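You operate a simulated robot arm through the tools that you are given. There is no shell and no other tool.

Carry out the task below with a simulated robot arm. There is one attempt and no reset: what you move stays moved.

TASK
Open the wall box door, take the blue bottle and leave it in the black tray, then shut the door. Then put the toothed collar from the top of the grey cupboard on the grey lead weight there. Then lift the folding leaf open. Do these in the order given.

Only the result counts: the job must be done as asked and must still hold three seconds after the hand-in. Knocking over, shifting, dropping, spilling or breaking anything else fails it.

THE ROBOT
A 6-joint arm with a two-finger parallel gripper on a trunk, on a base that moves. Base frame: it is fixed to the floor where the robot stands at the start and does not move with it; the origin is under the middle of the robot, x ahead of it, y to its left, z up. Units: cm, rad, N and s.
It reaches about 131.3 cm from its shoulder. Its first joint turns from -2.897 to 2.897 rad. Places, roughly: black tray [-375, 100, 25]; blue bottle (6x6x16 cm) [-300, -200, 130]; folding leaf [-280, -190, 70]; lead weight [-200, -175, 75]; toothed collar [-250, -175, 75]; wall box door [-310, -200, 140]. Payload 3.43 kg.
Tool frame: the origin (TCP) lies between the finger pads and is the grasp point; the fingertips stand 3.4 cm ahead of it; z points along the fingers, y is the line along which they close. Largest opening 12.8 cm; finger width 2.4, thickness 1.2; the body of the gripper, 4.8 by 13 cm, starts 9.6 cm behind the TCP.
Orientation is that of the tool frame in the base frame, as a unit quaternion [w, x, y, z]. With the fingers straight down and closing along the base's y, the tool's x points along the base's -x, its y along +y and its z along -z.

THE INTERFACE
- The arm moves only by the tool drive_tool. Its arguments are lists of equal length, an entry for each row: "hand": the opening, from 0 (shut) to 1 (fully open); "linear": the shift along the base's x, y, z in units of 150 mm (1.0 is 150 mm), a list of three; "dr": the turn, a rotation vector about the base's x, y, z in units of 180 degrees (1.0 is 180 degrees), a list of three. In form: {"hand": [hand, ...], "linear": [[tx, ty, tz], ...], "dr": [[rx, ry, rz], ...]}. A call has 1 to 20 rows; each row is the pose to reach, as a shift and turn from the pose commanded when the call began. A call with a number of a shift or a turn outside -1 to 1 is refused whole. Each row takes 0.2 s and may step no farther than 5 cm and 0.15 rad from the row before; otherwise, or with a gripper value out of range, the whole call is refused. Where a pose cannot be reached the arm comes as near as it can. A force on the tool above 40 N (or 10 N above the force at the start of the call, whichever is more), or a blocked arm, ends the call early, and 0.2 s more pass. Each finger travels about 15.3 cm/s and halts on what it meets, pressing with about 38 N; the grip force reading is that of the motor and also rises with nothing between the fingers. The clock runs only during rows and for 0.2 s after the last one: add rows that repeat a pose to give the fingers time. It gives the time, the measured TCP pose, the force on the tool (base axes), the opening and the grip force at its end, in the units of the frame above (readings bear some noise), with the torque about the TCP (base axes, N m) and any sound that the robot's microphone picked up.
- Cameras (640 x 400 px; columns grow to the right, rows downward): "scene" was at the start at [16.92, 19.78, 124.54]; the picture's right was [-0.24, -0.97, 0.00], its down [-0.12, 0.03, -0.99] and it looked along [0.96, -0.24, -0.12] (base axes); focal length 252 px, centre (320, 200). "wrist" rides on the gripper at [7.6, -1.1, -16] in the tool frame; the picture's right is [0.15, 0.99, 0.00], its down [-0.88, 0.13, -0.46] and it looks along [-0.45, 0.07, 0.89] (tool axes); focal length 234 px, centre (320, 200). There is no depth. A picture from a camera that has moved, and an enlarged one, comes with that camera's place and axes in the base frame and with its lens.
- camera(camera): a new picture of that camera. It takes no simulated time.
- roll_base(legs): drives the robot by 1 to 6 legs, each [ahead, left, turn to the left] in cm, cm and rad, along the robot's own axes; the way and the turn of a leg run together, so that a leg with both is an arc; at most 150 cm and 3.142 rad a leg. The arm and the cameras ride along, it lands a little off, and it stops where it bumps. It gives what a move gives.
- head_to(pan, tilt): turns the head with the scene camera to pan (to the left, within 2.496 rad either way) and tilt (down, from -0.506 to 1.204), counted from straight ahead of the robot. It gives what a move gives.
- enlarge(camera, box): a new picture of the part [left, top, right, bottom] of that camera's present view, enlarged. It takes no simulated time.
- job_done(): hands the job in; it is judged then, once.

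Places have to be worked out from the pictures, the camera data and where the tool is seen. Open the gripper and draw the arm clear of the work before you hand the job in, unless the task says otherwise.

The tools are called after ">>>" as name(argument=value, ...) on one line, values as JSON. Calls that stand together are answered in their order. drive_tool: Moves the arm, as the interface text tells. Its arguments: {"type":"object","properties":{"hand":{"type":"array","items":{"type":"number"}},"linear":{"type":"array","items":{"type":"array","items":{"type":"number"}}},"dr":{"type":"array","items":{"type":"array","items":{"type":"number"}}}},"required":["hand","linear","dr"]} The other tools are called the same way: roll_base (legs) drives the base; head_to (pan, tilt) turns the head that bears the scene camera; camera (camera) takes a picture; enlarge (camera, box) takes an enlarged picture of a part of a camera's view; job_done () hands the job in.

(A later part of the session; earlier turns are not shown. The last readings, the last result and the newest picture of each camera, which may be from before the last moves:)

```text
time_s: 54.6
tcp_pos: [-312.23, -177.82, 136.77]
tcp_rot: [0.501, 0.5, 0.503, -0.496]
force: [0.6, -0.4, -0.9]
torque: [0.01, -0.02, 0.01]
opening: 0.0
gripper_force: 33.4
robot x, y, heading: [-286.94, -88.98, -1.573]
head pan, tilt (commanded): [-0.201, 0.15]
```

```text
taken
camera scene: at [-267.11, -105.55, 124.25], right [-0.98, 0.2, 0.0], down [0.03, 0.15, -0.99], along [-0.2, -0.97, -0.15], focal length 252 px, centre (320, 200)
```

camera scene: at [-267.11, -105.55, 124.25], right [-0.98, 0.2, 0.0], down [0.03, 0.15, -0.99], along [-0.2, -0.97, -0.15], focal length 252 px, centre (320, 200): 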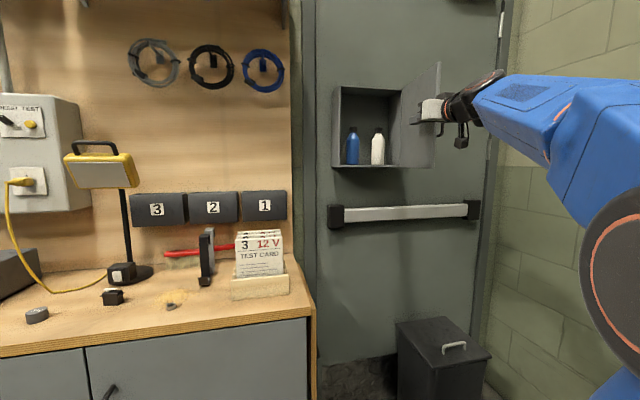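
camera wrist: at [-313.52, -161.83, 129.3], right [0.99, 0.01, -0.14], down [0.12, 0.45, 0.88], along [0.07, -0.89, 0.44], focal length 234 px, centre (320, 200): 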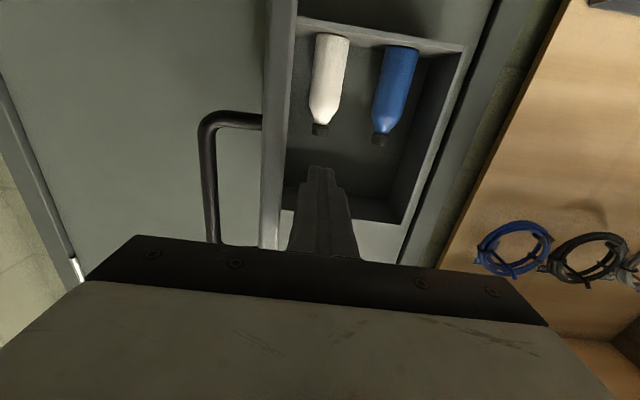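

The door is now at about 80–85°. I push it a bit further past 90° for clearance.

>>> drive_tool(hand=[0, 0, 0, 0, 0, 0, 0, 0, 0, 0, 0], linear=[[-0.06, 0.01, 0], [-0.12, 0.02, 0], [-0.18, 0.03, 0], [-0.24, 0.03, 0], [-0.3, 0.03, 0], [-0.36, 0.03, 0], [-0.42, 0.03, 0], [-0.48, 0.02, 0], [-0.54, 0.01, 0], [-0.6, 0.0, 0], [-0.6, 0, 0]], dr=[[0, 0, 0], [0, 0, 0], [0, 0, 0], [0, 0, 0], [0, 0, 0], [0, 0, 0], [0, 0, 0], [0, 0, 0], [0, 0, 0], [0, 0, 0], [0, 0, 0]])

>>> camera(camera="wrist")

>>> camera(camera="scene")

```text
time_s: 57.0
tcp_pos: [-321.37, -177.94, 136.65]
tcp_rot: [0.501, 0.5, 0.504, -0.495]
force: [0.8, -0.6, 0.1]
torque: [-0.03, -0.01, 0.03]
opening: 0.02
gripper_force: 32.9
robot x, y, heading: [-286.94, -87.95, -1.571]
head pan, tilt (commanded): [-0.201, 0.15]
```

```text
taken
camera wrist: at [-322.64, -161.95, 129.29], right [0.99, 0.01, -0.14], down [0.12, 0.45, 0.88], along [0.07, -0.89, 0.44], focal length 234 px, centre (320, 200)
```

wrist: 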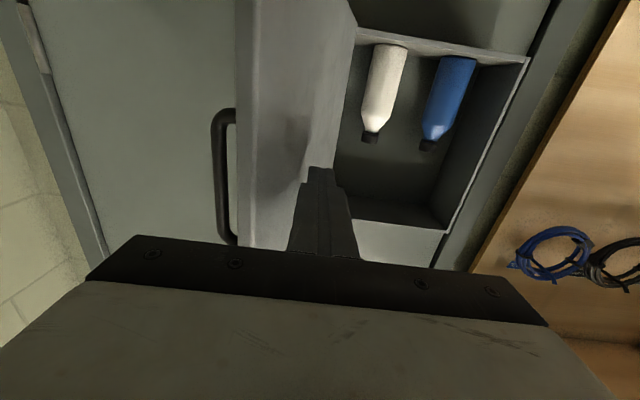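

```text
taken
camera scene: at [-267.12, -105.56, 124.25], right [-0.98, 0.2, 0.0], down [0.03, 0.15, -0.99], along [-0.2, -0.97, -0.15], focal length 252 px, centre (320, 200)
```

scene: 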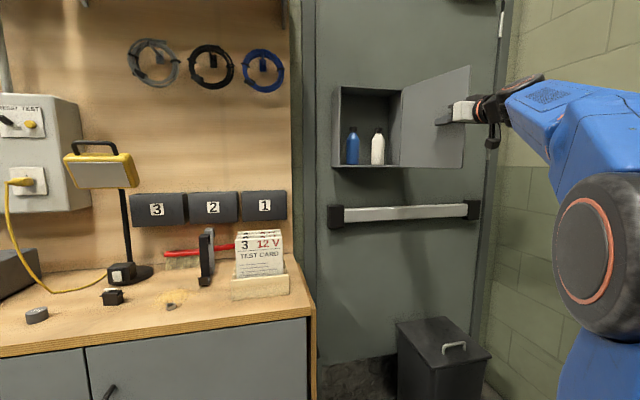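

The door is now past 100°. I back off to in front of the blue bottle at lower height, opening the fingers to ~8 cm.

>>> drive_tool(hand=[0, 0, 0.2, 0.4, 0.6, 0.62], linear=[[0.15, 0.1, 0], [0.4, 0.3, -0.1], [0.65, 0.45, -0.25], [0.85, 0.5, -0.4], [1, 0.5, -0.5], [1, 0.5, -0.5]], dr=[[0, 0, 0], [0, 0, 0], [0, 0, 0], [0, 0, 0], [0, 0, 0], [0, 0, 0]])

>>> drive_tool(hand=[0.62, 0.62, 0.62], linear=[[0.2, 0, 0], [0.36, 0, 0], [0.36, 0, 0]], dr=[[0, 0, 0], [0, 0, 0], [0, 0, 0]])

>>> camera(camera="wrist")

>>> enlarge(camera="scene", box=[320, 70, 420, 180])

```text
refused: row 2 steps farther than a row can; nothing moved
```

```text
time_s: 57.8
tcp_pos: [-315.92, -177.64, 136.82]
tcp_rot: [0.501, 0.5, 0.503, -0.495]
force: [0.2, -0.2, -0.9]
torque: [0.0, 0.03, 0.0]
opening: 7.97
gripper_force: 0.0
robot x, y, heading: [-287.32, -88.8, -1.571]
head pan, tilt (commanded): [-0.201, 0.15]
```

```text
taken
camera wrist: at [-317.16, -161.82, 129.32], right [0.99, 0.01, -0.14], down [0.12, 0.45, 0.88], along [0.07, -0.89, 0.44], focal length 234 px, centre (320, 200)
```

wrist: 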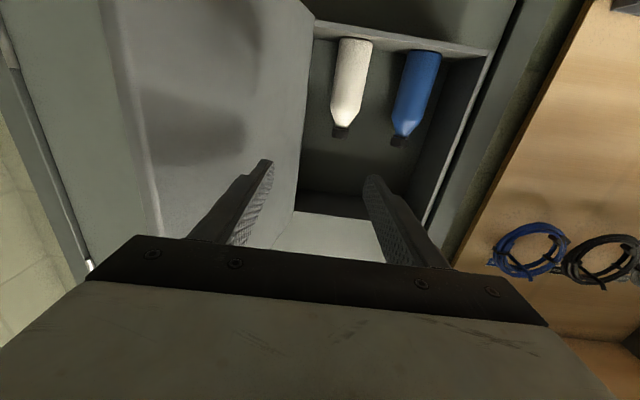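

```text
3.64 times, centred on (370, 125) of scene
camera zoom: at [-267.12, -105.56, 124.25], right [-0.98, 0.2, 0.0], down [0.03, 0.15, -0.99], along [-0.2, -0.97, -0.15], focal length 918 px, centre (138, 473)
```

zoom: 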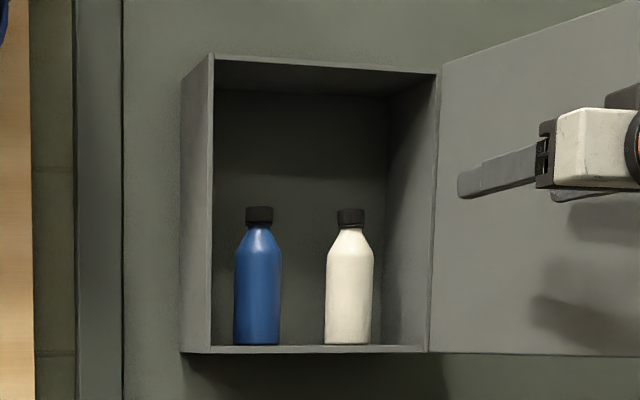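

My first call was refused for a long step, but the second moved clear and the door stays wide open. Triangulation puts the blue bottle axis at (-301.2, -204.9), white at x ≈ -312. I move in front of it, then roll the tool 180° so the camera ends up on top (better for placing in the low tray).

>>> drive_tool(hand=[0.6, 0.6, 0.6, 0.6, 0.6], linear=[[0.2, 0.15, -0.1], [0.4, 0.3, -0.2], [0.65, 0.4, -0.3], [0.9, 0.5, -0.4], [0.98, 0.533, -0.5]], dr=[[0, 0, 0], [0, 0, 0], [0, 0, 0], [0, 0, 0], [0, 0, 0]])

>>> drive_tool(hand=[0.6, 0.6, 0.6, 0.6, 0.6, 0.6, 0.6, 0.6, 0.6, 0.6, 0.6, 0.6, 0.6], linear=[[0, 0, 0], [0, 0, 0], [0, 0, 0], [0, 0, 0], [0, 0, 0], [0, 0, 0], [0, 0, 0], [0, 0, 0], [0, 0, 0], [0, 0, 0], [0, 0, 0], [0, 0, 0], [0, 0, 0]], dr=[[0, 0.0417, 0], [0, 0.0833, 0], [0, 0.125, 0], [0, 0.1667, 0], [0, 0.2083, 0], [0, 0.25, 0], [0, 0.2917, 0], [0, 0.3333, 0], [0, 0.375, 0], [0, 0.4167, 0], [0, 0.4583, 0], [0, 0.5, 0], [0, 0.5, 0]])

>>> camera(camera="scene")

```text
time_s: 59.0
tcp_pos: [-301.21, -169.9, 129.49]
tcp_rot: [0.502, 0.5, 0.504, -0.494]
force: [0.0, -0.6, 0.2]
torque: [-0.03, 0.01, 0.01]
opening: 7.68
gripper_force: 0.1
robot x, y, heading: [-287.44, -88.66, -1.574]
head pan, tilt (commanded): [-0.201, 0.15]
```

```text
time_s: 61.8
tcp_pos: [-301.28, -169.86, 129.24]
tcp_rot: [-0.002, 0.003, 0.71, -0.705]
force: [0.3, -0.6, -0.3]
torque: [0.01, 0.04, -0.03]
opening: 7.7
gripper_force: 0.1
robot x, y, heading: [-287.24, -88.64, -1.571]
head pan, tilt (commanded): [-0.201, 0.15]
```

```text
taken
camera scene: at [-267.11, -105.56, 124.25], right [-0.98, 0.2, 0.0], down [0.03, 0.15, -0.99], along [-0.2, -0.97, -0.15], focal length 252 px, centre (320, 200)
```

scene: 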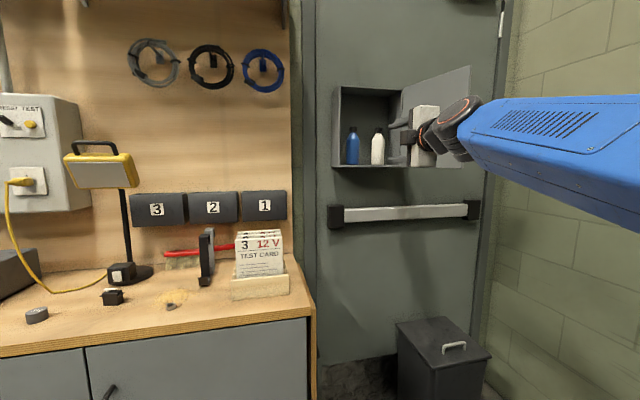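

The first half of the roll worked. I continue the second 90°.

>>> drive_tool(hand=[0.6, 0.6, 0.6, 0.6, 0.6, 0.6, 0.6, 0.6, 0.6, 0.6, 0.6, 0.6, 0.6], linear=[[0, 0, 0], [0, 0, 0], [0, 0, 0], [0, 0, 0], [0, 0, 0], [0, 0, 0], [0, 0, 0], [0, 0, 0], [0, 0, 0], [0, 0, 0], [0, 0, 0], [0, 0, 0], [0, 0, 0]], dr=[[0, 0.0417, 0], [0, 0.0833, 0], [0, 0.125, 0], [0, 0.1667, 0], [0, 0.2083, 0], [0, 0.25, 0], [0, 0.2917, 0], [0, 0.3333, 0], [0, 0.375, 0], [0, 0.4167, 0], [0, 0.4583, 0], [0, 0.5, 0], [0, 0.5, 0]])

>>> camera(camera="scene")

>>> camera(camera="wrist")

```text
time_s: 64.6
tcp_pos: [-295.98, -170.27, 128.65]
tcp_rot: [0.512, 0.485, -0.51, 0.493]
force: [0.0, 0.0, -0.3]
torque: [0.02, -0.02, 0.0]
opening: 7.67
gripper_force: 0.0
out of reach, approached as far as the arm can: row 6, 7, 8, 9, 10, 11, 12, 13
robot x, y, heading: [-287.28, -88.71, -1.572]
head pan, tilt (commanded): [-0.201, 0.15]
```

```text
taken
camera scene: at [-267.11, -105.55, 124.25], right [-0.98, 0.2, 0.0], down [0.03, 0.15, -0.99], along [-0.2, -0.97, -0.15], focal length 252 px, centre (320, 200)
```

scene: 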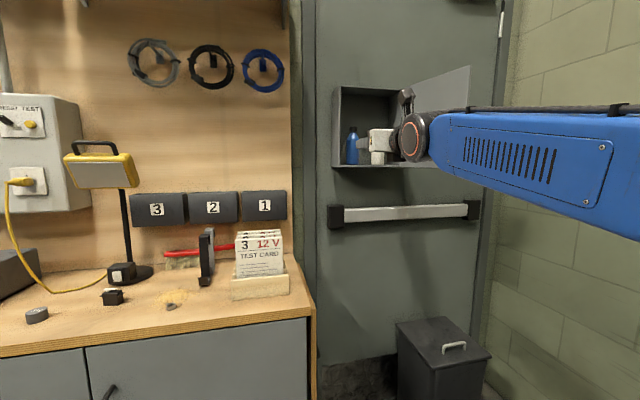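

```text
taken
camera wrist: at [-294.18, -154.4, 136.07], right [-0.99, 0.05, 0.14], down [-0.11, 0.45, -0.89], along [-0.1, -0.89, -0.44], focal length 234 px, centre (320, 200)
```

wrist: 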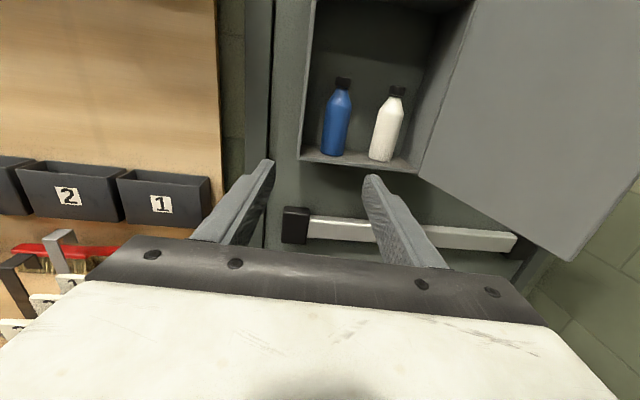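

The roll reached camera-on-top but with a 5 cm position compromise (near a joint limit). Before choosing the grip orientation, I look at the black tray's surroundings.

>>> head_to(pan=-2.45, tilt=0.35)

>>> camera(camera="scene")

```text
time_s: 66.7
tcp_pos: [-295.98, -170.31, 128.6]
tcp_rot: [0.512, 0.484, -0.51, 0.493]
force: [0.3, -0.1, 1.0]
torque: [-0.01, 0.01, -0.04]
opening: 7.68
gripper_force: 0.1
robot x, y, heading: [-287.03, -88.25, -1.569]
head pan, tilt (commanded): [-2.45, 0.351]
```

```text
taken
camera scene: at [-271.18, -89.29, 122.38], right [0.77, 0.64, 0.0], down [0.22, -0.26, -0.94], along [-0.6, 0.72, -0.34], focal length 252 px, centre (320, 200)
```

scene: 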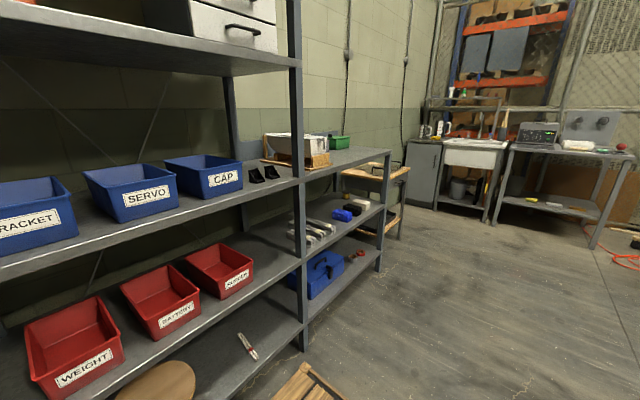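

The shelf unit hides the bench from here; its rack front is near x = -345. I back straight up about 115 cm to inspect the tray before gripping the bottle.

>>> roll_base(legs=[[-115, 5, 0]])

>>> camera(camera="scene")

```text
time_s: 72.7
tcp_pos: [-290.66, -53.8, 128.68]
tcp_rot: [0.51, 0.486, -0.507, 0.497]
force: [-0.8, -0.6, -0.5]
torque: [0.0, 0.03, -0.01]
opening: 7.68
gripper_force: 0.1
robot x, y, heading: [-282.74, 28.25, -1.562]
head pan, tilt (commanded): [-2.45, 0.351]
```

```text
taken
camera scene: at [-266.72, 27.45, 122.38], right [0.76, 0.64, 0.0], down [0.22, -0.26, -0.94], along [-0.61, 0.72, -0.34], focal length 252 px, centre (320, 200)
```

scene: 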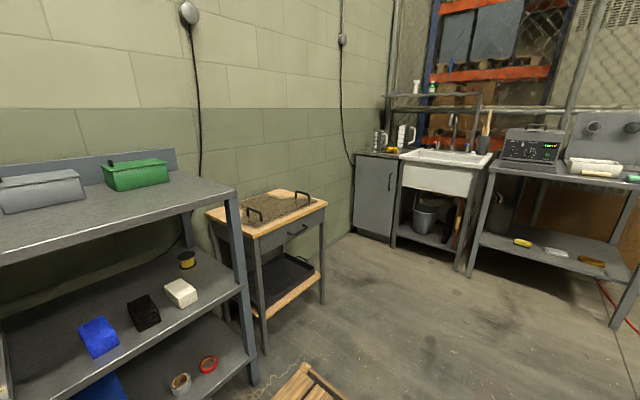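

>>> enlarge(camera="scene", box=[190, 170, 350, 360])

```text
2.11 times, centred on (270, 265) of scene
camera zoom: at [-266.72, 27.45, 122.38], right [0.76, 0.64, 0.0], down [0.22, -0.26, -0.94], along [-0.61, 0.72, -0.34], focal length 532 px, centre (425, 63)
```

zoom: 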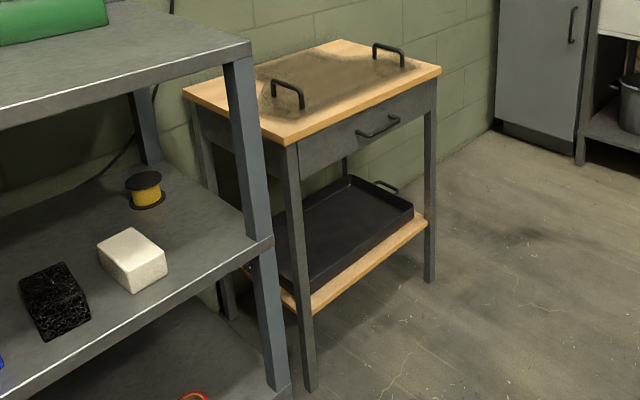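

The tray is shallow, on the low wooden shelf under the small table. I zoom in more for its dimensions.

>>> enlarge(camera="scene", box=[245, 235, 335, 325])

>>> roll_base(legs=[[-30, 25, 0]])

>>> camera(camera="scene")

>>> head_to(pan=-1.9, tilt=0.55)

>>> camera(camera="scene")

```text
4.44 times, centred on (290, 280) of scene
camera zoom: at [-266.72, 27.45, 122.38], right [0.76, 0.64, 0.0], down [0.22, -0.26, -0.94], along [-0.61, 0.72, -0.34], focal length 1122 px, centre (453, -156)
```

zoom: 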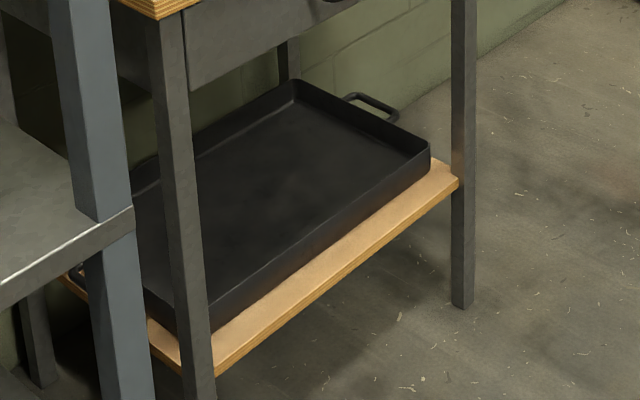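

```text
time_s: 75.1
tcp_pos: [-264.66, -23.54, 128.66]
tcp_rot: [0.508, 0.489, -0.505, 0.498]
force: [-0.1, 0.1, -0.3]
torque: [0.01, 0.01, -0.01]
opening: 7.66
gripper_force: 0.0
robot x, y, heading: [-256.97, 58.78, -1.555]
head pan, tilt (commanded): [-2.45, 0.351]
```

```text
taken
camera scene: at [-241.29, 57.83, 122.38], right [0.76, 0.65, 0.0], down [0.22, -0.26, -0.94], along [-0.61, 0.71, -0.34], focal length 252 px, centre (320, 200)
```

scene: 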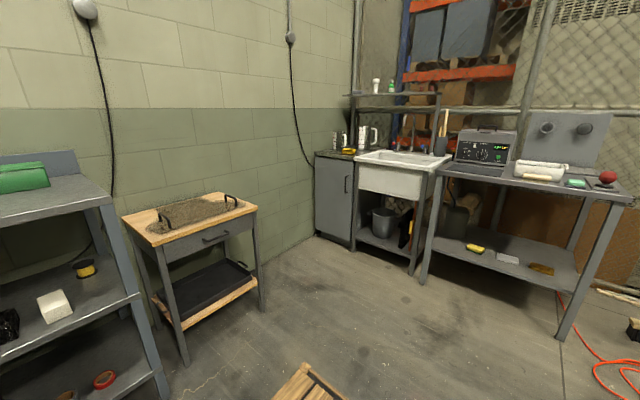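

```text
time_s: 76.1
tcp_pos: [-264.59, -23.65, 128.68]
tcp_rot: [0.508, 0.489, -0.506, 0.497]
force: [-0.6, 0.1, -0.2]
torque: [0.01, 0.04, 0.0]
opening: 7.7
gripper_force: 0.0
robot x, y, heading: [-257.68, 58.16, -1.55]
head pan, tilt (commanded): [-1.901, 0.55]
```

```text
taken
camera scene: at [-243.78, 53.53, 120.56], right [0.31, 0.95, 0.0], down [0.5, -0.16, -0.85], along [-0.81, 0.26, -0.52], focal length 252 px, centre (320, 200)
```

scene: 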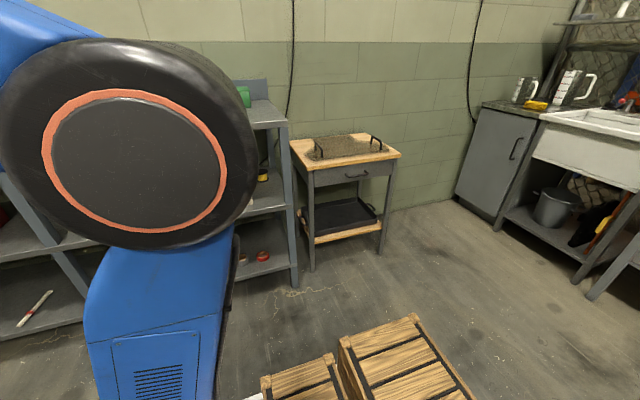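

I zoom on the table with the tray from this view.

>>> enlarge(camera="scene", box=[280, 120, 410, 280])

>>> enlarge(camera="scene", box=[295, 180, 395, 255])

```text
2.50 times, centred on (345, 200) of scene
camera zoom: at [-243.78, 53.53, 120.56], right [0.31, 0.95, 0.0], down [0.5, -0.16, -0.85], along [-0.81, 0.26, -0.52], focal length 631 px, centre (258, 200)
```

zoom: 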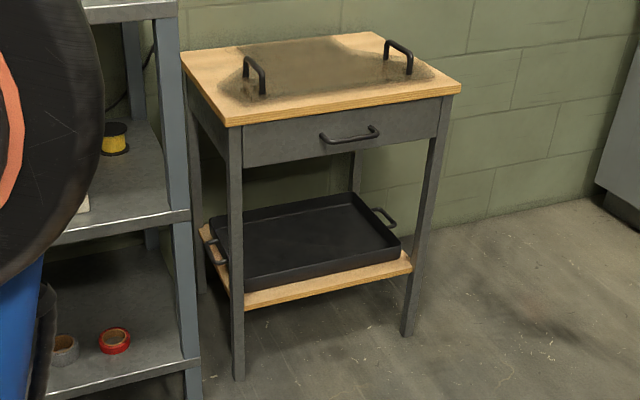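

```text
5.33 times, centred on (345, 218) of scene
camera zoom: at [-243.78, 53.53, 120.56], right [0.31, 0.95, 0.0], down [0.5, -0.16, -0.85], along [-0.81, 0.26, -0.52], focal length 1347 px, centre (187, 107)
```

zoom: 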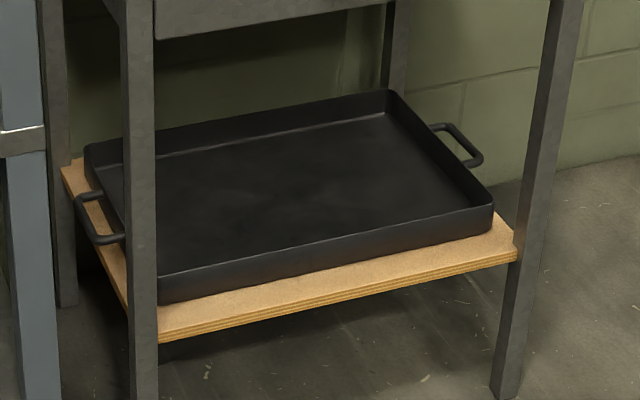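

The tray spans about x -381..-354, y 84..126, floor z≈25.8, rim z≈29.3, with the drawer bottom at z≈59.6. Camera-down grip will do, so I roll the tool back.

>>> drive_tool(hand=[0.6, 0.6, 0.6, 0.6, 0.6, 0.6, 0.6, 0.6, 0.6, 0.6, 0.6, 0.6, 0.6], linear=[[0, 0, 0], [0, 0, 0], [0, 0, 0], [0, 0, 0], [0, 0, 0], [0, 0, 0], [0, 0, 0], [0, 0, 0], [0, 0, 0], [0, 0, 0], [0, 0, 0], [0, 0, 0], [0, 0, 0]], dr=[[0, -0.0417, 0], [0, -0.0833, 0], [0, -0.125, 0], [0, -0.1667, 0], [0, -0.2083, 0], [0, -0.25, 0], [0, -0.2917, 0], [0, -0.3333, 0], [0, -0.375, 0], [0, -0.4167, 0], [0, -0.4583, 0], [0, -0.5, 0], [0, -0.5, 0]])

>>> drive_tool(hand=[0.6, 0.6, 0.6, 0.6, 0.6, 0.6, 0.6, 0.6, 0.6, 0.6, 0.6, 0.6, 0.6], linear=[[0, 0, 0], [0, 0, 0], [0, 0, 0], [0, 0, 0], [0, 0, 0], [0, 0, 0], [0, 0, 0], [0, 0, 0], [0, 0, 0], [0, 0, 0], [0, 0, 0], [0, 0, 0], [0, 0, 0]], dr=[[0, -0.0417, 0], [0, -0.0833, 0], [0, -0.125, 0], [0, -0.1667, 0], [0, -0.2083, 0], [0, -0.25, 0], [0, -0.2917, 0], [0, -0.3333, 0], [0, -0.375, 0], [0, -0.4167, 0], [0, -0.4583, 0], [0, -0.5, 0], [0, -0.5, 0]])

>>> camera(camera="wrist")

```text
time_s: 78.9
tcp_pos: [-264.54, -23.78, 128.74]
tcp_rot: [0.0, 0.008, 0.717, -0.698]
force: [0.2, 1.0, -0.3]
torque: [-0.03, 0.0, 0.01]
opening: 7.68
gripper_force: 0.2
robot x, y, heading: [-257.4, 58.43, -1.557]
head pan, tilt (commanded): [-1.901, 0.55]
```

```text
time_s: 81.7
tcp_pos: [-264.58, -23.56, 128.71]
tcp_rot: [0.506, 0.498, 0.507, -0.489]
force: [0.4, 0.4, -0.4]
torque: [-0.05, 0.01, -0.03]
opening: 7.67
gripper_force: 0.0
robot x, y, heading: [-257.29, 58.98, -1.552]
head pan, tilt (commanded): [-1.901, 0.55]
```

```text
taken
camera wrist: at [-266.04, -7.65, 121.17], right [0.99, 0.03, -0.14], down [0.11, 0.45, 0.89], along [0.09, -0.89, 0.44], focal length 234 px, centre (320, 200)
```

wrist: 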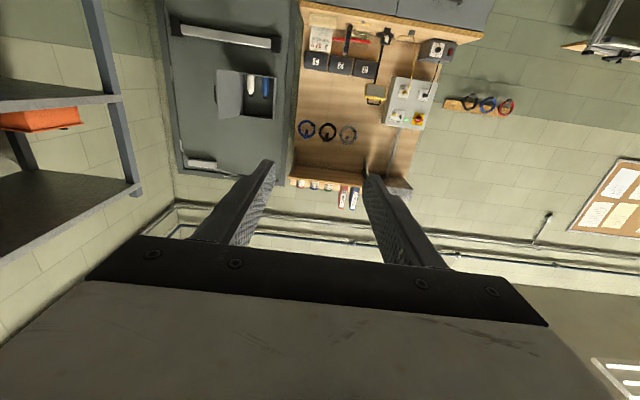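

The tool is back in camera-down orientation. I return to the wall box, lining the TCP up with the bottle.

>>> roll_base(legs=[[60, -37.7, 0], [85, 0, -0.017]])

>>> head_to(pan=-0.25, tilt=0.1)

>>> camera(camera="wrist")

>>> enlarge(camera="scene", box=[300, 70, 460, 190])

```text
time_s: 89.8
tcp_pos: [-293.93, -171.06, 128.66]
tcp_rot: [0.513, 0.49, 0.516, -0.48]
force: [-0.9, -0.2, 0.3]
torque: [-0.02, -0.02, 0.0]
opening: 7.67
gripper_force: 0.0
robot x, y, heading: [-289.21, -88.95, -1.523]
head pan, tilt (commanded): [-1.901, 0.55]
```

```text
time_s: 91.5
tcp_pos: [-294.02, -171.09, 128.48]
tcp_rot: [0.512, 0.491, 0.515, -0.48]
force: [-0.2, 0.1, -0.7]
torque: [0.0, -0.04, 0.0]
opening: 7.7
gripper_force: 0.1
robot x, y, heading: [-288.74, -88.83, -1.525]
head pan, tilt (commanded): [-0.25, 0.099]
```

```text
taken
camera wrist: at [-295.91, -155.23, 121.17], right [0.99, 0.06, -0.14], down [0.1, 0.45, 0.89], along [0.11, -0.89, 0.44], focal length 234 px, centre (320, 200)
```

wrist: 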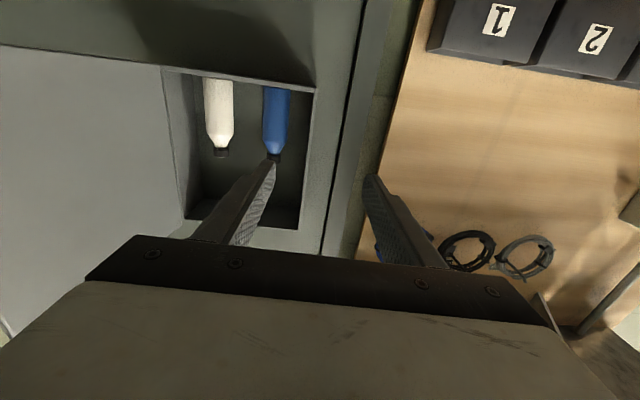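

```text
3.33 times, centred on (380, 130) of scene
camera zoom: at [-268.73, -104.93, 124.72], right [-0.98, 0.2, 0.0], down [0.02, 0.1, -0.99], along [-0.2, -0.97, -0.1], focal length 842 px, centre (120, 433)
```

zoom: 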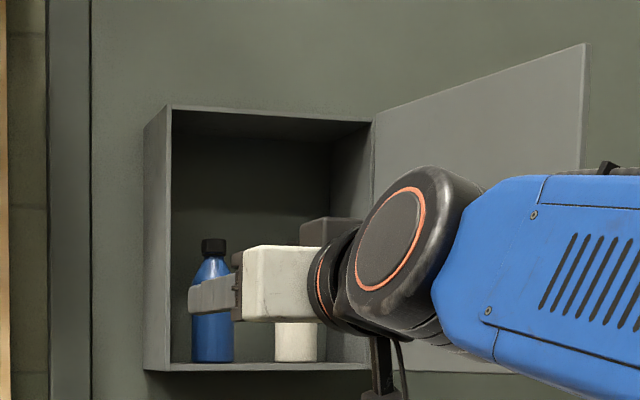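

Bottle confirmed at (-301.2, -204.9), base z≈123, top z≈138; the white one at x≈-312. I correct yaw and lateral offset, then move part way in.

>>> drive_tool(hand=[0.6, 0.6, 0.6, 0.6, 0.6, 0.6, 0.6], linear=[[-0.24, 0, 0.07], [-0.48, 0, 0.133], [-0.48, -0.25, 0.133], [-0.48, -0.5, 0.133], [-0.48, -0.75, 0.133], [-0.48, -1, 0.133], [-0.48, -1, 0.133]], dr=[[0, 0, -0.009], [0, 0, -0.018], [0, 0, -0.018], [0, 0, -0.018], [0, 0, -0.018], [0, 0, -0.018], [0, 0, -0.018]])

>>> camera(camera="wrist")

>>> enlarge(camera="scene", box=[300, 70, 460, 190])

```text
time_s: 93.0
tcp_pos: [-301.27, -186.51, 130.84]
tcp_rot: [0.499, 0.504, 0.501, -0.496]
force: [-0.5, 0.4, 0.1]
torque: [-0.02, -0.03, -0.01]
opening: 7.69
gripper_force: 0.1
robot x, y, heading: [-289.02, -88.99, -1.521]
head pan, tilt (commanded): [-0.25, 0.099]
```

```text
taken
camera wrist: at [-302.19, -170.58, 123.37], right [0.99, 0.0, -0.14], down [0.12, 0.45, 0.89], along [0.06, -0.9, 0.44], focal length 234 px, centre (320, 200)
```

wrist: 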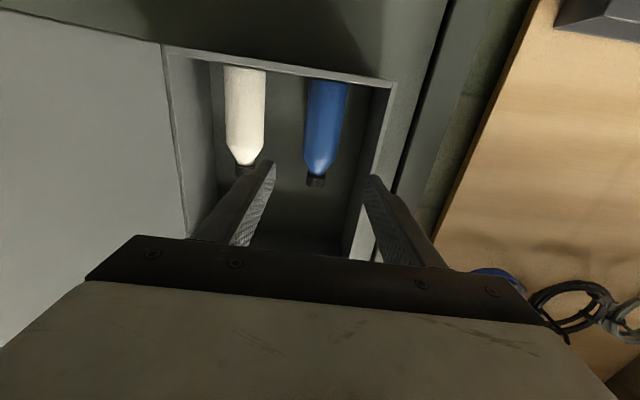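

```text
3.33 times, centred on (380, 130) of scene
camera zoom: at [-268.72, -104.92, 124.72], right [-0.98, 0.2, 0.0], down [0.02, 0.1, -0.99], along [-0.2, -0.97, -0.1], focal length 842 px, centre (120, 433)
```

zoom: 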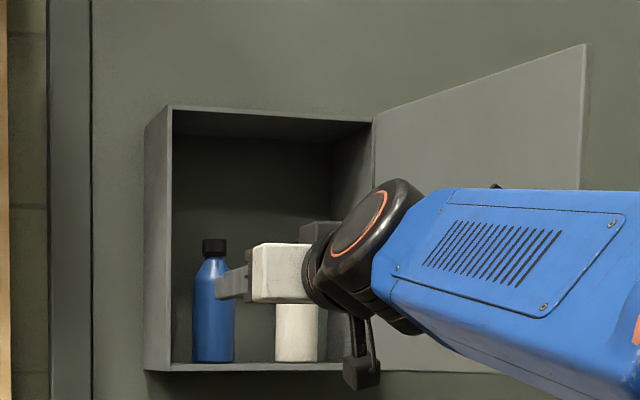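

The bottle is centred between the fingers. I advance slowly the rest of the way.

>>> drive_tool(hand=[0.58, 0.58, 0.58, 0.58, 0.58, 0.58, 0.58], linear=[[0, -0.17, -0.02], [0, -0.34, -0.02], [0, -0.51, -0.02], [0, -0.68, -0.02], [0, -0.85, -0.02], [0, -1, -0.02], [0, -1, -0.02]], dr=[[0, 0, 0], [0, 0, 0], [0, 0, 0], [0, 0, 0], [0, 0, 0], [0, 0, 0], [0, 0, 0]])

>>> camera(camera="wrist")

>>> enlarge(camera="scene", box=[300, 70, 460, 190])

```text
time_s: 94.7
tcp_pos: [-301.02, -201.31, 130.12]
tcp_rot: [0.499, 0.504, 0.501, -0.495]
force: [0.2, -0.2, -0.3]
torque: [-0.02, -0.01, -0.01]
opening: 7.41
gripper_force: 0.0
robot x, y, heading: [-289.26, -89.1, -1.525]
head pan, tilt (commanded): [-0.25, 0.099]
```

```text
taken
camera wrist: at [-302.14, -185.26, 122.78], right [0.99, 0.0, -0.14], down [0.12, 0.45, 0.89], along [0.06, -0.9, 0.44], focal length 234 px, centre (320, 200)
```

wrist: 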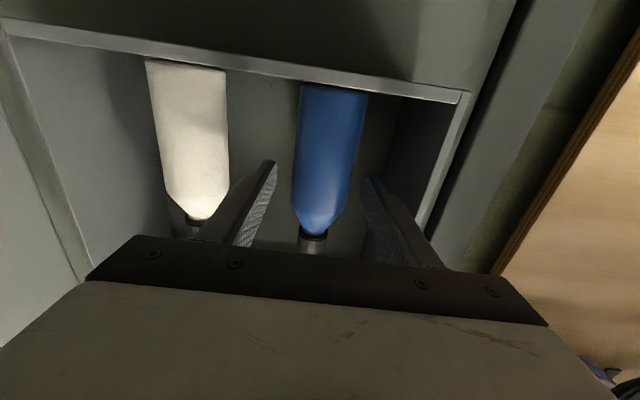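

```text
3.33 times, centred on (380, 130) of scene
camera zoom: at [-268.72, -104.93, 124.72], right [-0.98, 0.2, 0.0], down [0.02, 0.1, -0.99], along [-0.2, -0.97, -0.1], focal length 842 px, centre (120, 433)
```

zoom: 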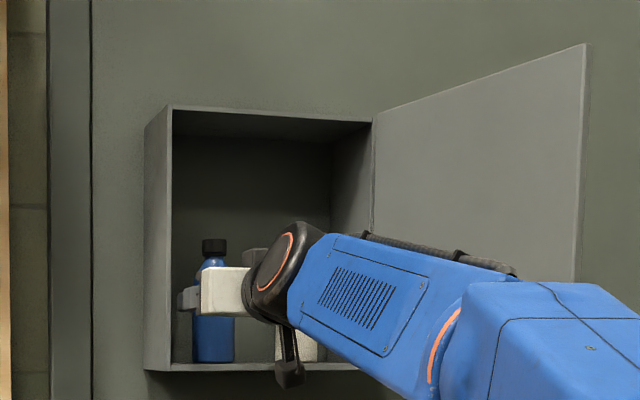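

Fingers straddle the bottle with clear gaps. I go 3 cm further and close.

>>> drive_tool(hand=[0.58, 0.58, 0.3, 0.1, 0.1, 0.1], linear=[[0, -0.1, 0.01], [0, -0.2, 0.02], [0, -0.2, 0.02], [0, -0.2, 0.02], [0, -0.2, 0.02], [0, -0.2, 0.02]], dr=[[0, 0, 0], [0, 0, 0], [0, 0, 0], [0, 0, 0], [0, 0, 0], [0, 0, 0]])

>>> camera(camera="wrist")

```text
time_s: 96.0
tcp_pos: [-301.09, -204.04, 130.54]
tcp_rot: [0.499, 0.504, 0.501, -0.495]
force: [0.3, -0.4, -0.1]
torque: [0.0, 0.02, 0.01]
opening: 5.03
gripper_force: 38.1
robot x, y, heading: [-288.93, -88.9, -1.523]
head pan, tilt (commanded): [-0.25, 0.099]
```

```text
taken
camera wrist: at [-302.12, -188.12, 123.14], right [0.99, 0.0, -0.14], down [0.12, 0.45, 0.89], along [0.06, -0.9, 0.44], focal length 234 px, centre (320, 200)
```

wrist: 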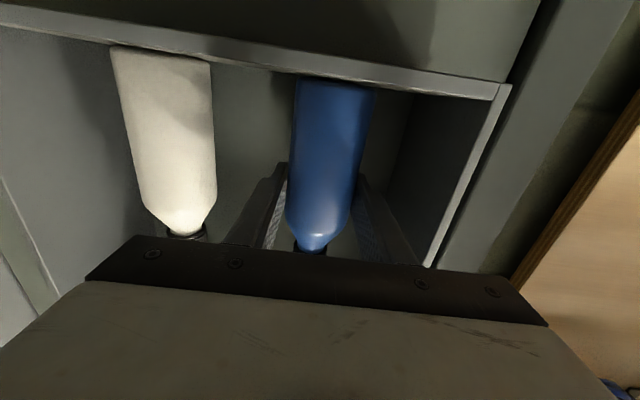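

Gripped at 5.0 cm with 38 N. I lift ~1.5 cm and draw straight out of the box.

>>> drive_tool(hand=[0.1, 0.1, 0.1, 0.1, 0.1, 0.1, 0.1, 0.1, 0.1], linear=[[0, 0, 0.05], [0, 0, 0.1], [0, 0.15, 0.12], [0, 0.3, 0.12], [0, 0.45, 0.12], [0, 0.6, 0.12], [0, 0.8, 0.12], [0, 1, 0.12], [0, 1, 0.12]], dr=[[0, 0, 0], [0, 0, 0], [0, 0, 0], [0, 0, 0], [0, 0, 0], [0, 0, 0], [0, 0, 0], [0, 0, 0], [0, 0, 0]])

>>> drive_tool(hand=[0.1, 0.1, 0.1, 0.1, 0.1, 0.1], linear=[[0, 0.2, 0], [0, 0.4, 0], [0, 0.6, 0], [0, 0.8, 0], [0, 1, 0], [0, 1, 0]], dr=[[0, 0, 0], [0, 0, 0], [0, 0, 0], [0, 0, 0], [0, 0, 0], [0, 0, 0]])

>>> camera(camera="wrist")

>>> camera(camera="scene")

```text
time_s: 98.0
tcp_pos: [-301.23, -189.15, 132.34]
tcp_rot: [0.499, 0.505, 0.501, -0.494]
force: [0.3, 0.4, -1.4]
torque: [-0.02, -0.02, -0.01]
opening: 5.01
gripper_force: 38.4
robot x, y, heading: [-289.4, -89.27, -1.524]
head pan, tilt (commanded): [-0.25, 0.099]
```

```text
time_s: 99.5
tcp_pos: [-301.16, -174.08, 132.06]
tcp_rot: [0.499, 0.504, 0.501, -0.496]
force: [-0.5, 0.2, -2.2]
torque: [-0.03, 0.0, 0.02]
opening: 5.03
gripper_force: 38.2
robot x, y, heading: [-289.3, -88.44, -1.52]
head pan, tilt (commanded): [-0.25, 0.099]
```

```text
taken
camera wrist: at [-302.14, -158.11, 124.78], right [0.99, 0.0, -0.14], down [0.12, 0.45, 0.89], along [0.06, -0.9, 0.44], focal length 234 px, centre (320, 200)
```

wrist: 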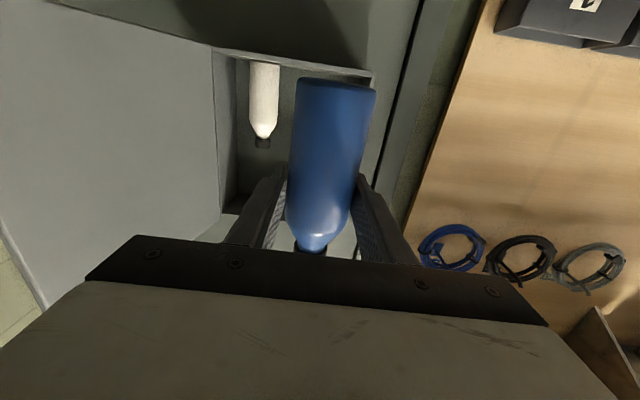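

```text
taken
camera scene: at [-268.72, -104.95, 124.72], right [-0.98, 0.2, 0.0], down [0.02, 0.1, -0.99], along [-0.2, -0.97, -0.1], focal length 252 px, centre (320, 200)
```

scene: 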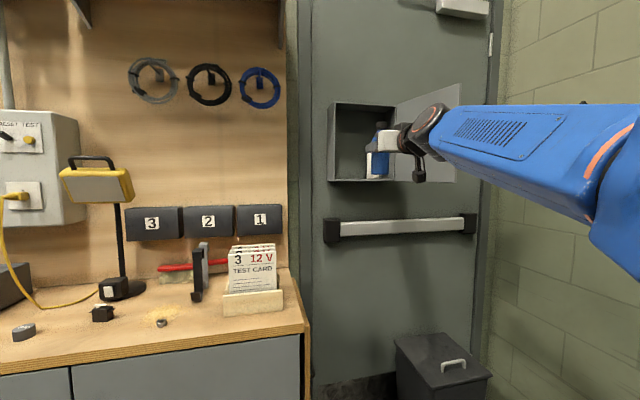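

The bottle is out and the white one still stands. I drive back and over to the tray table, turning to face -x with a safe distance from the shelves.

>>> roll_base(legs=[[-90, 36, 0], [-84, 37, 0], [0, 0, -1.62]])

>>> head_to(pan=-0.1, tilt=0.5)

>>> camera(camera="scene")

```text
time_s: 112.9
tcp_pos: [-308.37, 107.61, 132.26]
tcp_rot: [-0.028, 0.711, -0.034, -0.702]
force: [-0.1, 0.1, -1.8]
torque: [0.04, -0.02, 0.0]
opening: 5.01
gripper_force: 38.0
robot x, y, heading: [-224.76, 87.97, 3.099]
head pan, tilt (commanded): [-0.25, 0.099]
```

```text
time_s: 113.8
tcp_pos: [-308.41, 107.61, 132.31]
tcp_rot: [-0.03, 0.711, -0.036, -0.702]
force: [0.2, -0.2, -1.2]
torque: [0.0, 0.02, -0.01]
opening: 5.03
gripper_force: 37.6
robot x, y, heading: [-224.85, 87.86, 3.097]
head pan, tilt (commanded): [-0.099, 0.499]
```

```text
taken
camera scene: at [-242.85, 67.76, 121.02], right [0.14, 0.99, 0.0], down [0.47, -0.07, -0.88], along [-0.87, 0.13, -0.48], focal length 252 px, centre (320, 200)
```

scene: 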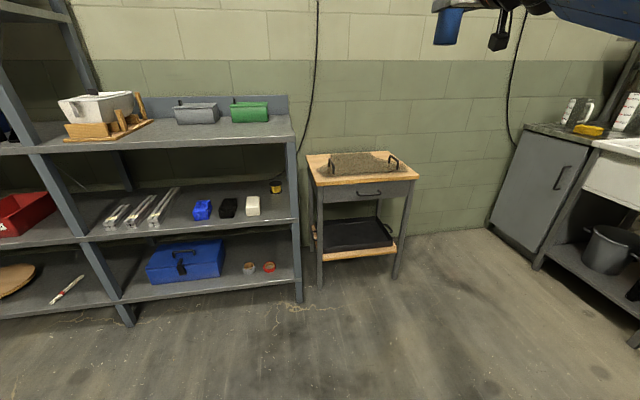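

I'm in front of the table. I enlarge the tray to compute its place from here.

>>> enlarge(camera="scene", box=[295, 145, 425, 295])

```text
2.67 times, centred on (360, 220) of scene
camera zoom: at [-242.85, 67.76, 121.02], right [0.14, 0.99, 0.0], down [0.47, -0.07, -0.88], along [-0.87, 0.13, -0.48], focal length 673 px, centre (213, 147)
```

zoom: 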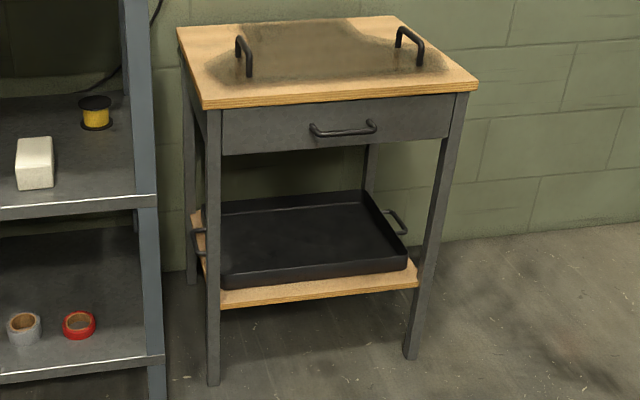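

Tray front rim at x≈-354, y 85..127, floor z≈25.8. Bottle bottom hangs 7.5 cm below the TCP. I lower the arm in front of the table, well clear of its front edge.

>>> drive_tool(hand=[0.1, 0.1, 0.1, 0.1, 0.1, 0.1], linear=[[-0.14, -0.02, -0.16], [-0.29, -0.04, -0.33], [-0.43, -0.06, -0.5], [-0.58, -0.08, -0.67], [-0.72, -0.08, -0.83], [-0.72, -0.08, -1]], dr=[[0, 0, 0.006], [0, 0, 0.012], [0, 0, 0.018], [0, 0, 0.024], [0, 0, 0.0296], [0, 0, 0.0296]])

>>> drive_tool(hand=[0.1, 0.1, 0.1, 0.1, 0.1], linear=[[-0.15, 0, -0.2], [-0.3, 0, -0.4], [-0.5, 0, -0.6], [-0.6, 0, -0.8], [-0.6, 0, -1]], dr=[[0, 0, 0], [0, 0, 0], [0, 0, 0], [0, 0, 0], [0, 0, 0]])

>>> camera(camera="scene")

```text
time_s: 115.2
tcp_pos: [-319.32, 106.26, 117.27]
tcp_rot: [0.003, 0.711, -0.002, -0.703]
force: [0.3, -0.6, -0.9]
torque: [-0.02, -0.05, -0.03]
opening: 5.05
gripper_force: 37.9
robot x, y, heading: [-224.77, 88.12, 3.098]
head pan, tilt (commanded): [-0.099, 0.499]
```

```text
time_s: 116.4
tcp_pos: [-328.27, 106.46, 102.16]
tcp_rot: [0.003, 0.711, -0.002, -0.703]
force: [0.2, 0.3, -1.0]
torque: [0.0, -0.1, -0.01]
opening: 5.03
gripper_force: 38.5
robot x, y, heading: [-225.23, 88.0, 3.1]
head pan, tilt (commanded): [-0.099, 0.499]
```

```text
taken
camera scene: at [-242.84, 67.75, 121.01], right [0.14, 0.99, 0.0], down [0.47, -0.07, -0.88], along [-0.87, 0.13, -0.48], focal length 252 px, centre (320, 200)
```

scene: 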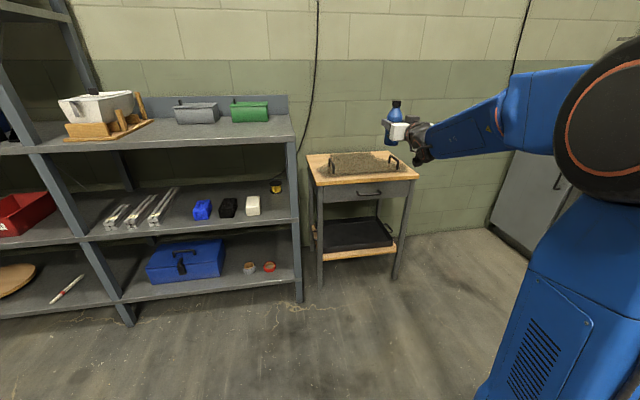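

Works smoothly. I keep lowering straight down at x ≈ -328.

>>> drive_tool(hand=[0.1, 0.1, 0.1, 0.1], linear=[[0, 0, -0.3], [0, 0, -0.6], [0, 0, -0.9], [0, 0, -1]], dr=[[0, 0, 0], [0, 0, 0], [0, 0, 0], [0, 0, 0]])

>>> drive_tool(hand=[0.1, 0.1, 0.1, 0.1], linear=[[0, 0, -0.3], [0, 0, -0.6], [0, 0, -0.9], [0, 0, -1]], dr=[[0, 0, 0], [0, 0, 0], [0, 0, 0], [0, 0, 0]])

>>> drive_tool(hand=[0.1, 0.1, 0.1, 0.1], linear=[[0, 0, -0.3], [0, 0, -0.6], [0, 0, -0.9], [0, 0, -1]], dr=[[0, 0, 0], [0, 0, 0], [0, 0, 0], [0, 0, 0]])

>>> camera(camera="scene")

```text
time_s: 117.4
tcp_pos: [-328.55, 106.39, 87.11]
tcp_rot: [0.003, 0.711, -0.003, -0.703]
force: [1.5, -1.1, -1.5]
torque: [-0.02, -0.08, 0.02]
opening: 5.04
gripper_force: 38.0
robot x, y, heading: [-224.28, 87.83, 3.097]
head pan, tilt (commanded): [-0.099, 0.499]
```

```text
time_s: 118.4
tcp_pos: [-328.24, 107.57, 72.13]
tcp_rot: [0.009, 0.711, 0.005, -0.703]
force: [0.5, 0.4, -1.7]
torque: [0.03, -0.04, 0.02]
opening: 5.04
gripper_force: 37.7
out of reach, approached as far as the arm can: row 3, 4
robot x, y, heading: [-224.85, 88.02, 3.096]
head pan, tilt (commanded): [-0.099, 0.499]
```

```text
time_s: 119.4
tcp_pos: [-328.89, 109.15, 58.32]
tcp_rot: [0.025, 0.713, -0.012, -0.7]
force: [-0.5, -0.6, -1.8]
torque: [0.0, -0.06, -0.02]
opening: 5.01
gripper_force: 38.1
out of reach, approached as far as the arm can: row 1, 2, 3, 4
robot x, y, heading: [-224.84, 87.92, 3.102]
head pan, tilt (commanded): [-0.099, 0.499]
```

```text
taken
camera scene: at [-242.84, 67.75, 121.01], right [0.14, 0.99, 0.0], down [0.47, -0.07, -0.88], along [-0.87, 0.13, -0.48], focal length 252 px, centre (320, 200)
```

scene: 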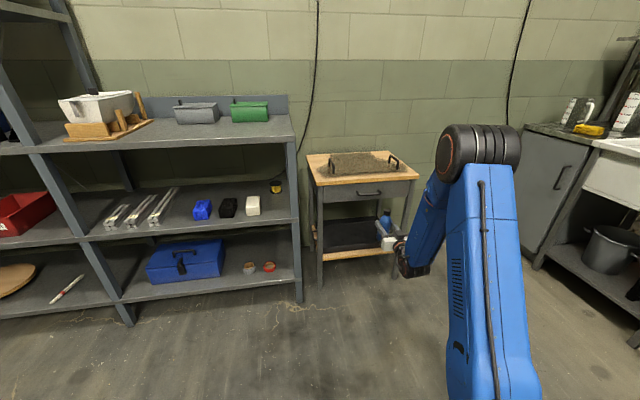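

The elbow is folded to its limit here. I back the base up 20 cm so the arm can stretch more while low.

>>> roll_base(legs=[[-20, 0, 0]])

>>> drive_tool(hand=[0.1, 0.1, 0.1, 0.1, 0.1], linear=[[-0.25, 0, 0], [-0.5, 0, 0], [-0.75, 0, 0], [-1, 0, 0], [-1, 0, 0]], dr=[[0, 0, 0], [0, 0, 0], [0, 0, 0], [0, 0, 0], [0, 0, 0]])

>>> camera(camera="scene")

```text
time_s: 121.0
tcp_pos: [-308.97, 108.37, 58.39]
tcp_rot: [0.025, 0.713, -0.012, -0.7]
force: [-0.6, 0.2, -2.2]
torque: [-0.01, -0.02, -0.03]
opening: 5.04
gripper_force: 38.3
robot x, y, heading: [-204.46, 87.08, 3.098]
head pan, tilt (commanded): [-0.099, 0.499]
```

```text
time_s: 122.2
tcp_pos: [-323.78, 109.19, 58.56]
tcp_rot: [0.031, 0.715, -0.009, -0.699]
force: [-0.5, 0.1, -1.4]
torque: [-0.03, 0.0, -0.03]
opening: 5.03
gripper_force: 38.2
out of reach, approached as far as the arm can: row 2, 3, 4, 5
robot x, y, heading: [-204.94, 87.27, 3.096]
head pan, tilt (commanded): [-0.099, 0.499]
```

```text
taken
camera scene: at [-222.86, 66.88, 121.01], right [0.15, 0.99, 0.0], down [0.47, -0.07, -0.88], along [-0.87, 0.13, -0.48], focal length 252 px, centre (320, 200)
```

scene: 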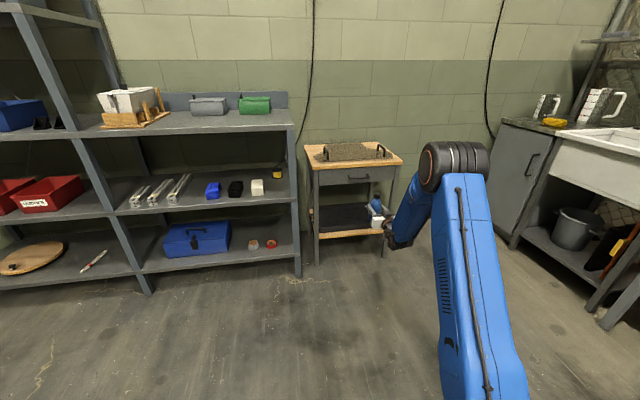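

The limit seems to be the wrist bend when the forearm drops steeply, so a more stretched arm is better. I back up another 10 cm and extend forward while lowering.

>>> roll_base(legs=[[-10, 0, 0.03]])

>>> drive_tool(hand=[0.1, 0.1, 0.1, 0.1, 0.1], linear=[[-0.25, 0, -0.05], [-0.5, 0, -0.1], [-0.75, 0, -0.15], [-1, 0, -0.2], [-1, 0, -0.2]], dr=[[0, 0, 0], [0, 0, 0], [0, 0, 0], [0, 0, 0], [0, 0, 0]])

>>> camera(camera="scene")

```text
time_s: 123.3
tcp_pos: [-314.13, 105.4, 58.49]
tcp_rot: [0.04, 0.715, 0.001, -0.698]
force: [0.4, 1.0, -2.2]
torque: [-0.02, -0.02, 0.03]
opening: 5.01
gripper_force: 38.2
robot x, y, heading: [-194.62, 86.55, 3.124]
head pan, tilt (commanded): [-0.099, 0.499]
```

```text
time_s: 124.5
tcp_pos: [-329.49, 105.58, 55.69]
tcp_rot: [0.04, 0.714, 0.002, -0.698]
force: [0.1, 0.5, -1.3]
torque: [0.01, -0.01, 0.01]
opening: 5.03
gripper_force: 38.4
robot x, y, heading: [-194.77, 86.92, 3.122]
head pan, tilt (commanded): [-0.099, 0.499]
```

```text
taken
camera scene: at [-212.12, 66.04, 121.01], right [0.12, 0.99, 0.0], down [0.48, -0.06, -0.88], along [-0.87, 0.1, -0.48], focal length 252 px, centre (320, 200)
```

scene: 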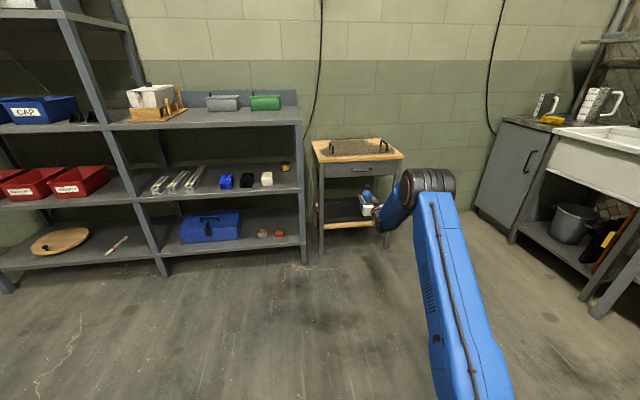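

Reachable now (no warning). I correct the small yaw/roll error and continue extending to x ≈ -344, z ≈ 48.

>>> drive_tool(hand=[0.1, 0.1, 0.1, 0.1, 0.1, 0.1], linear=[[-0.2, 0, -0.1], [-0.4, 0, -0.2], [-0.6, 0, -0.3], [-0.8, 0, -0.4], [-1, 0, -0.5], [-1, 0, -0.5]], dr=[[0.0034, 0, -0.0038], [0.0068, 0, -0.0076], [0.0102, 0, -0.0114], [0.0135, 0, -0.0152], [0.0169, 0, -0.019], [0.0169, 0, -0.019]])

>>> enlarge(camera="scene", box=[290, 125, 450, 265])

```text
time_s: 125.9
tcp_pos: [-344.67, 106.67, 48.16]
tcp_rot: [0.008, 0.717, 0.007, -0.697]
force: [-0.3, 0.9, -2.2]
torque: [-0.04, -0.05, -0.01]
opening: 5.02
gripper_force: 37.9
out of reach, approached as far as the arm can: row 2, 3, 4, 5, 6
robot x, y, heading: [-194.51, 86.89, 3.125]
head pan, tilt (commanded): [-0.099, 0.499]
```

```text
2.86 times, centred on (370, 195) of scene
camera zoom: at [-212.12, 66.05, 121.01], right [0.12, 0.99, 0.0], down [0.48, -0.06, -0.88], along [-0.87, 0.1, -0.48], focal length 722 px, centre (177, 214)
```

zoom: 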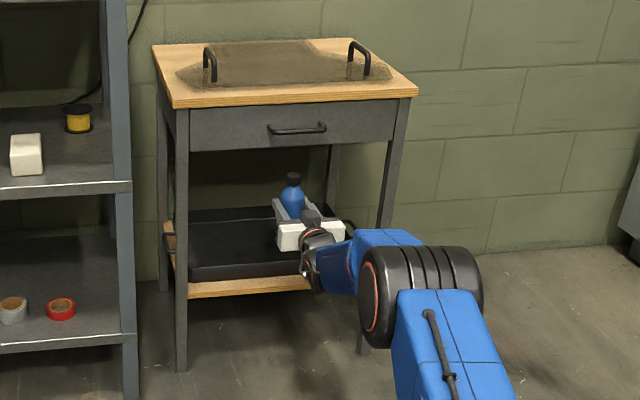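

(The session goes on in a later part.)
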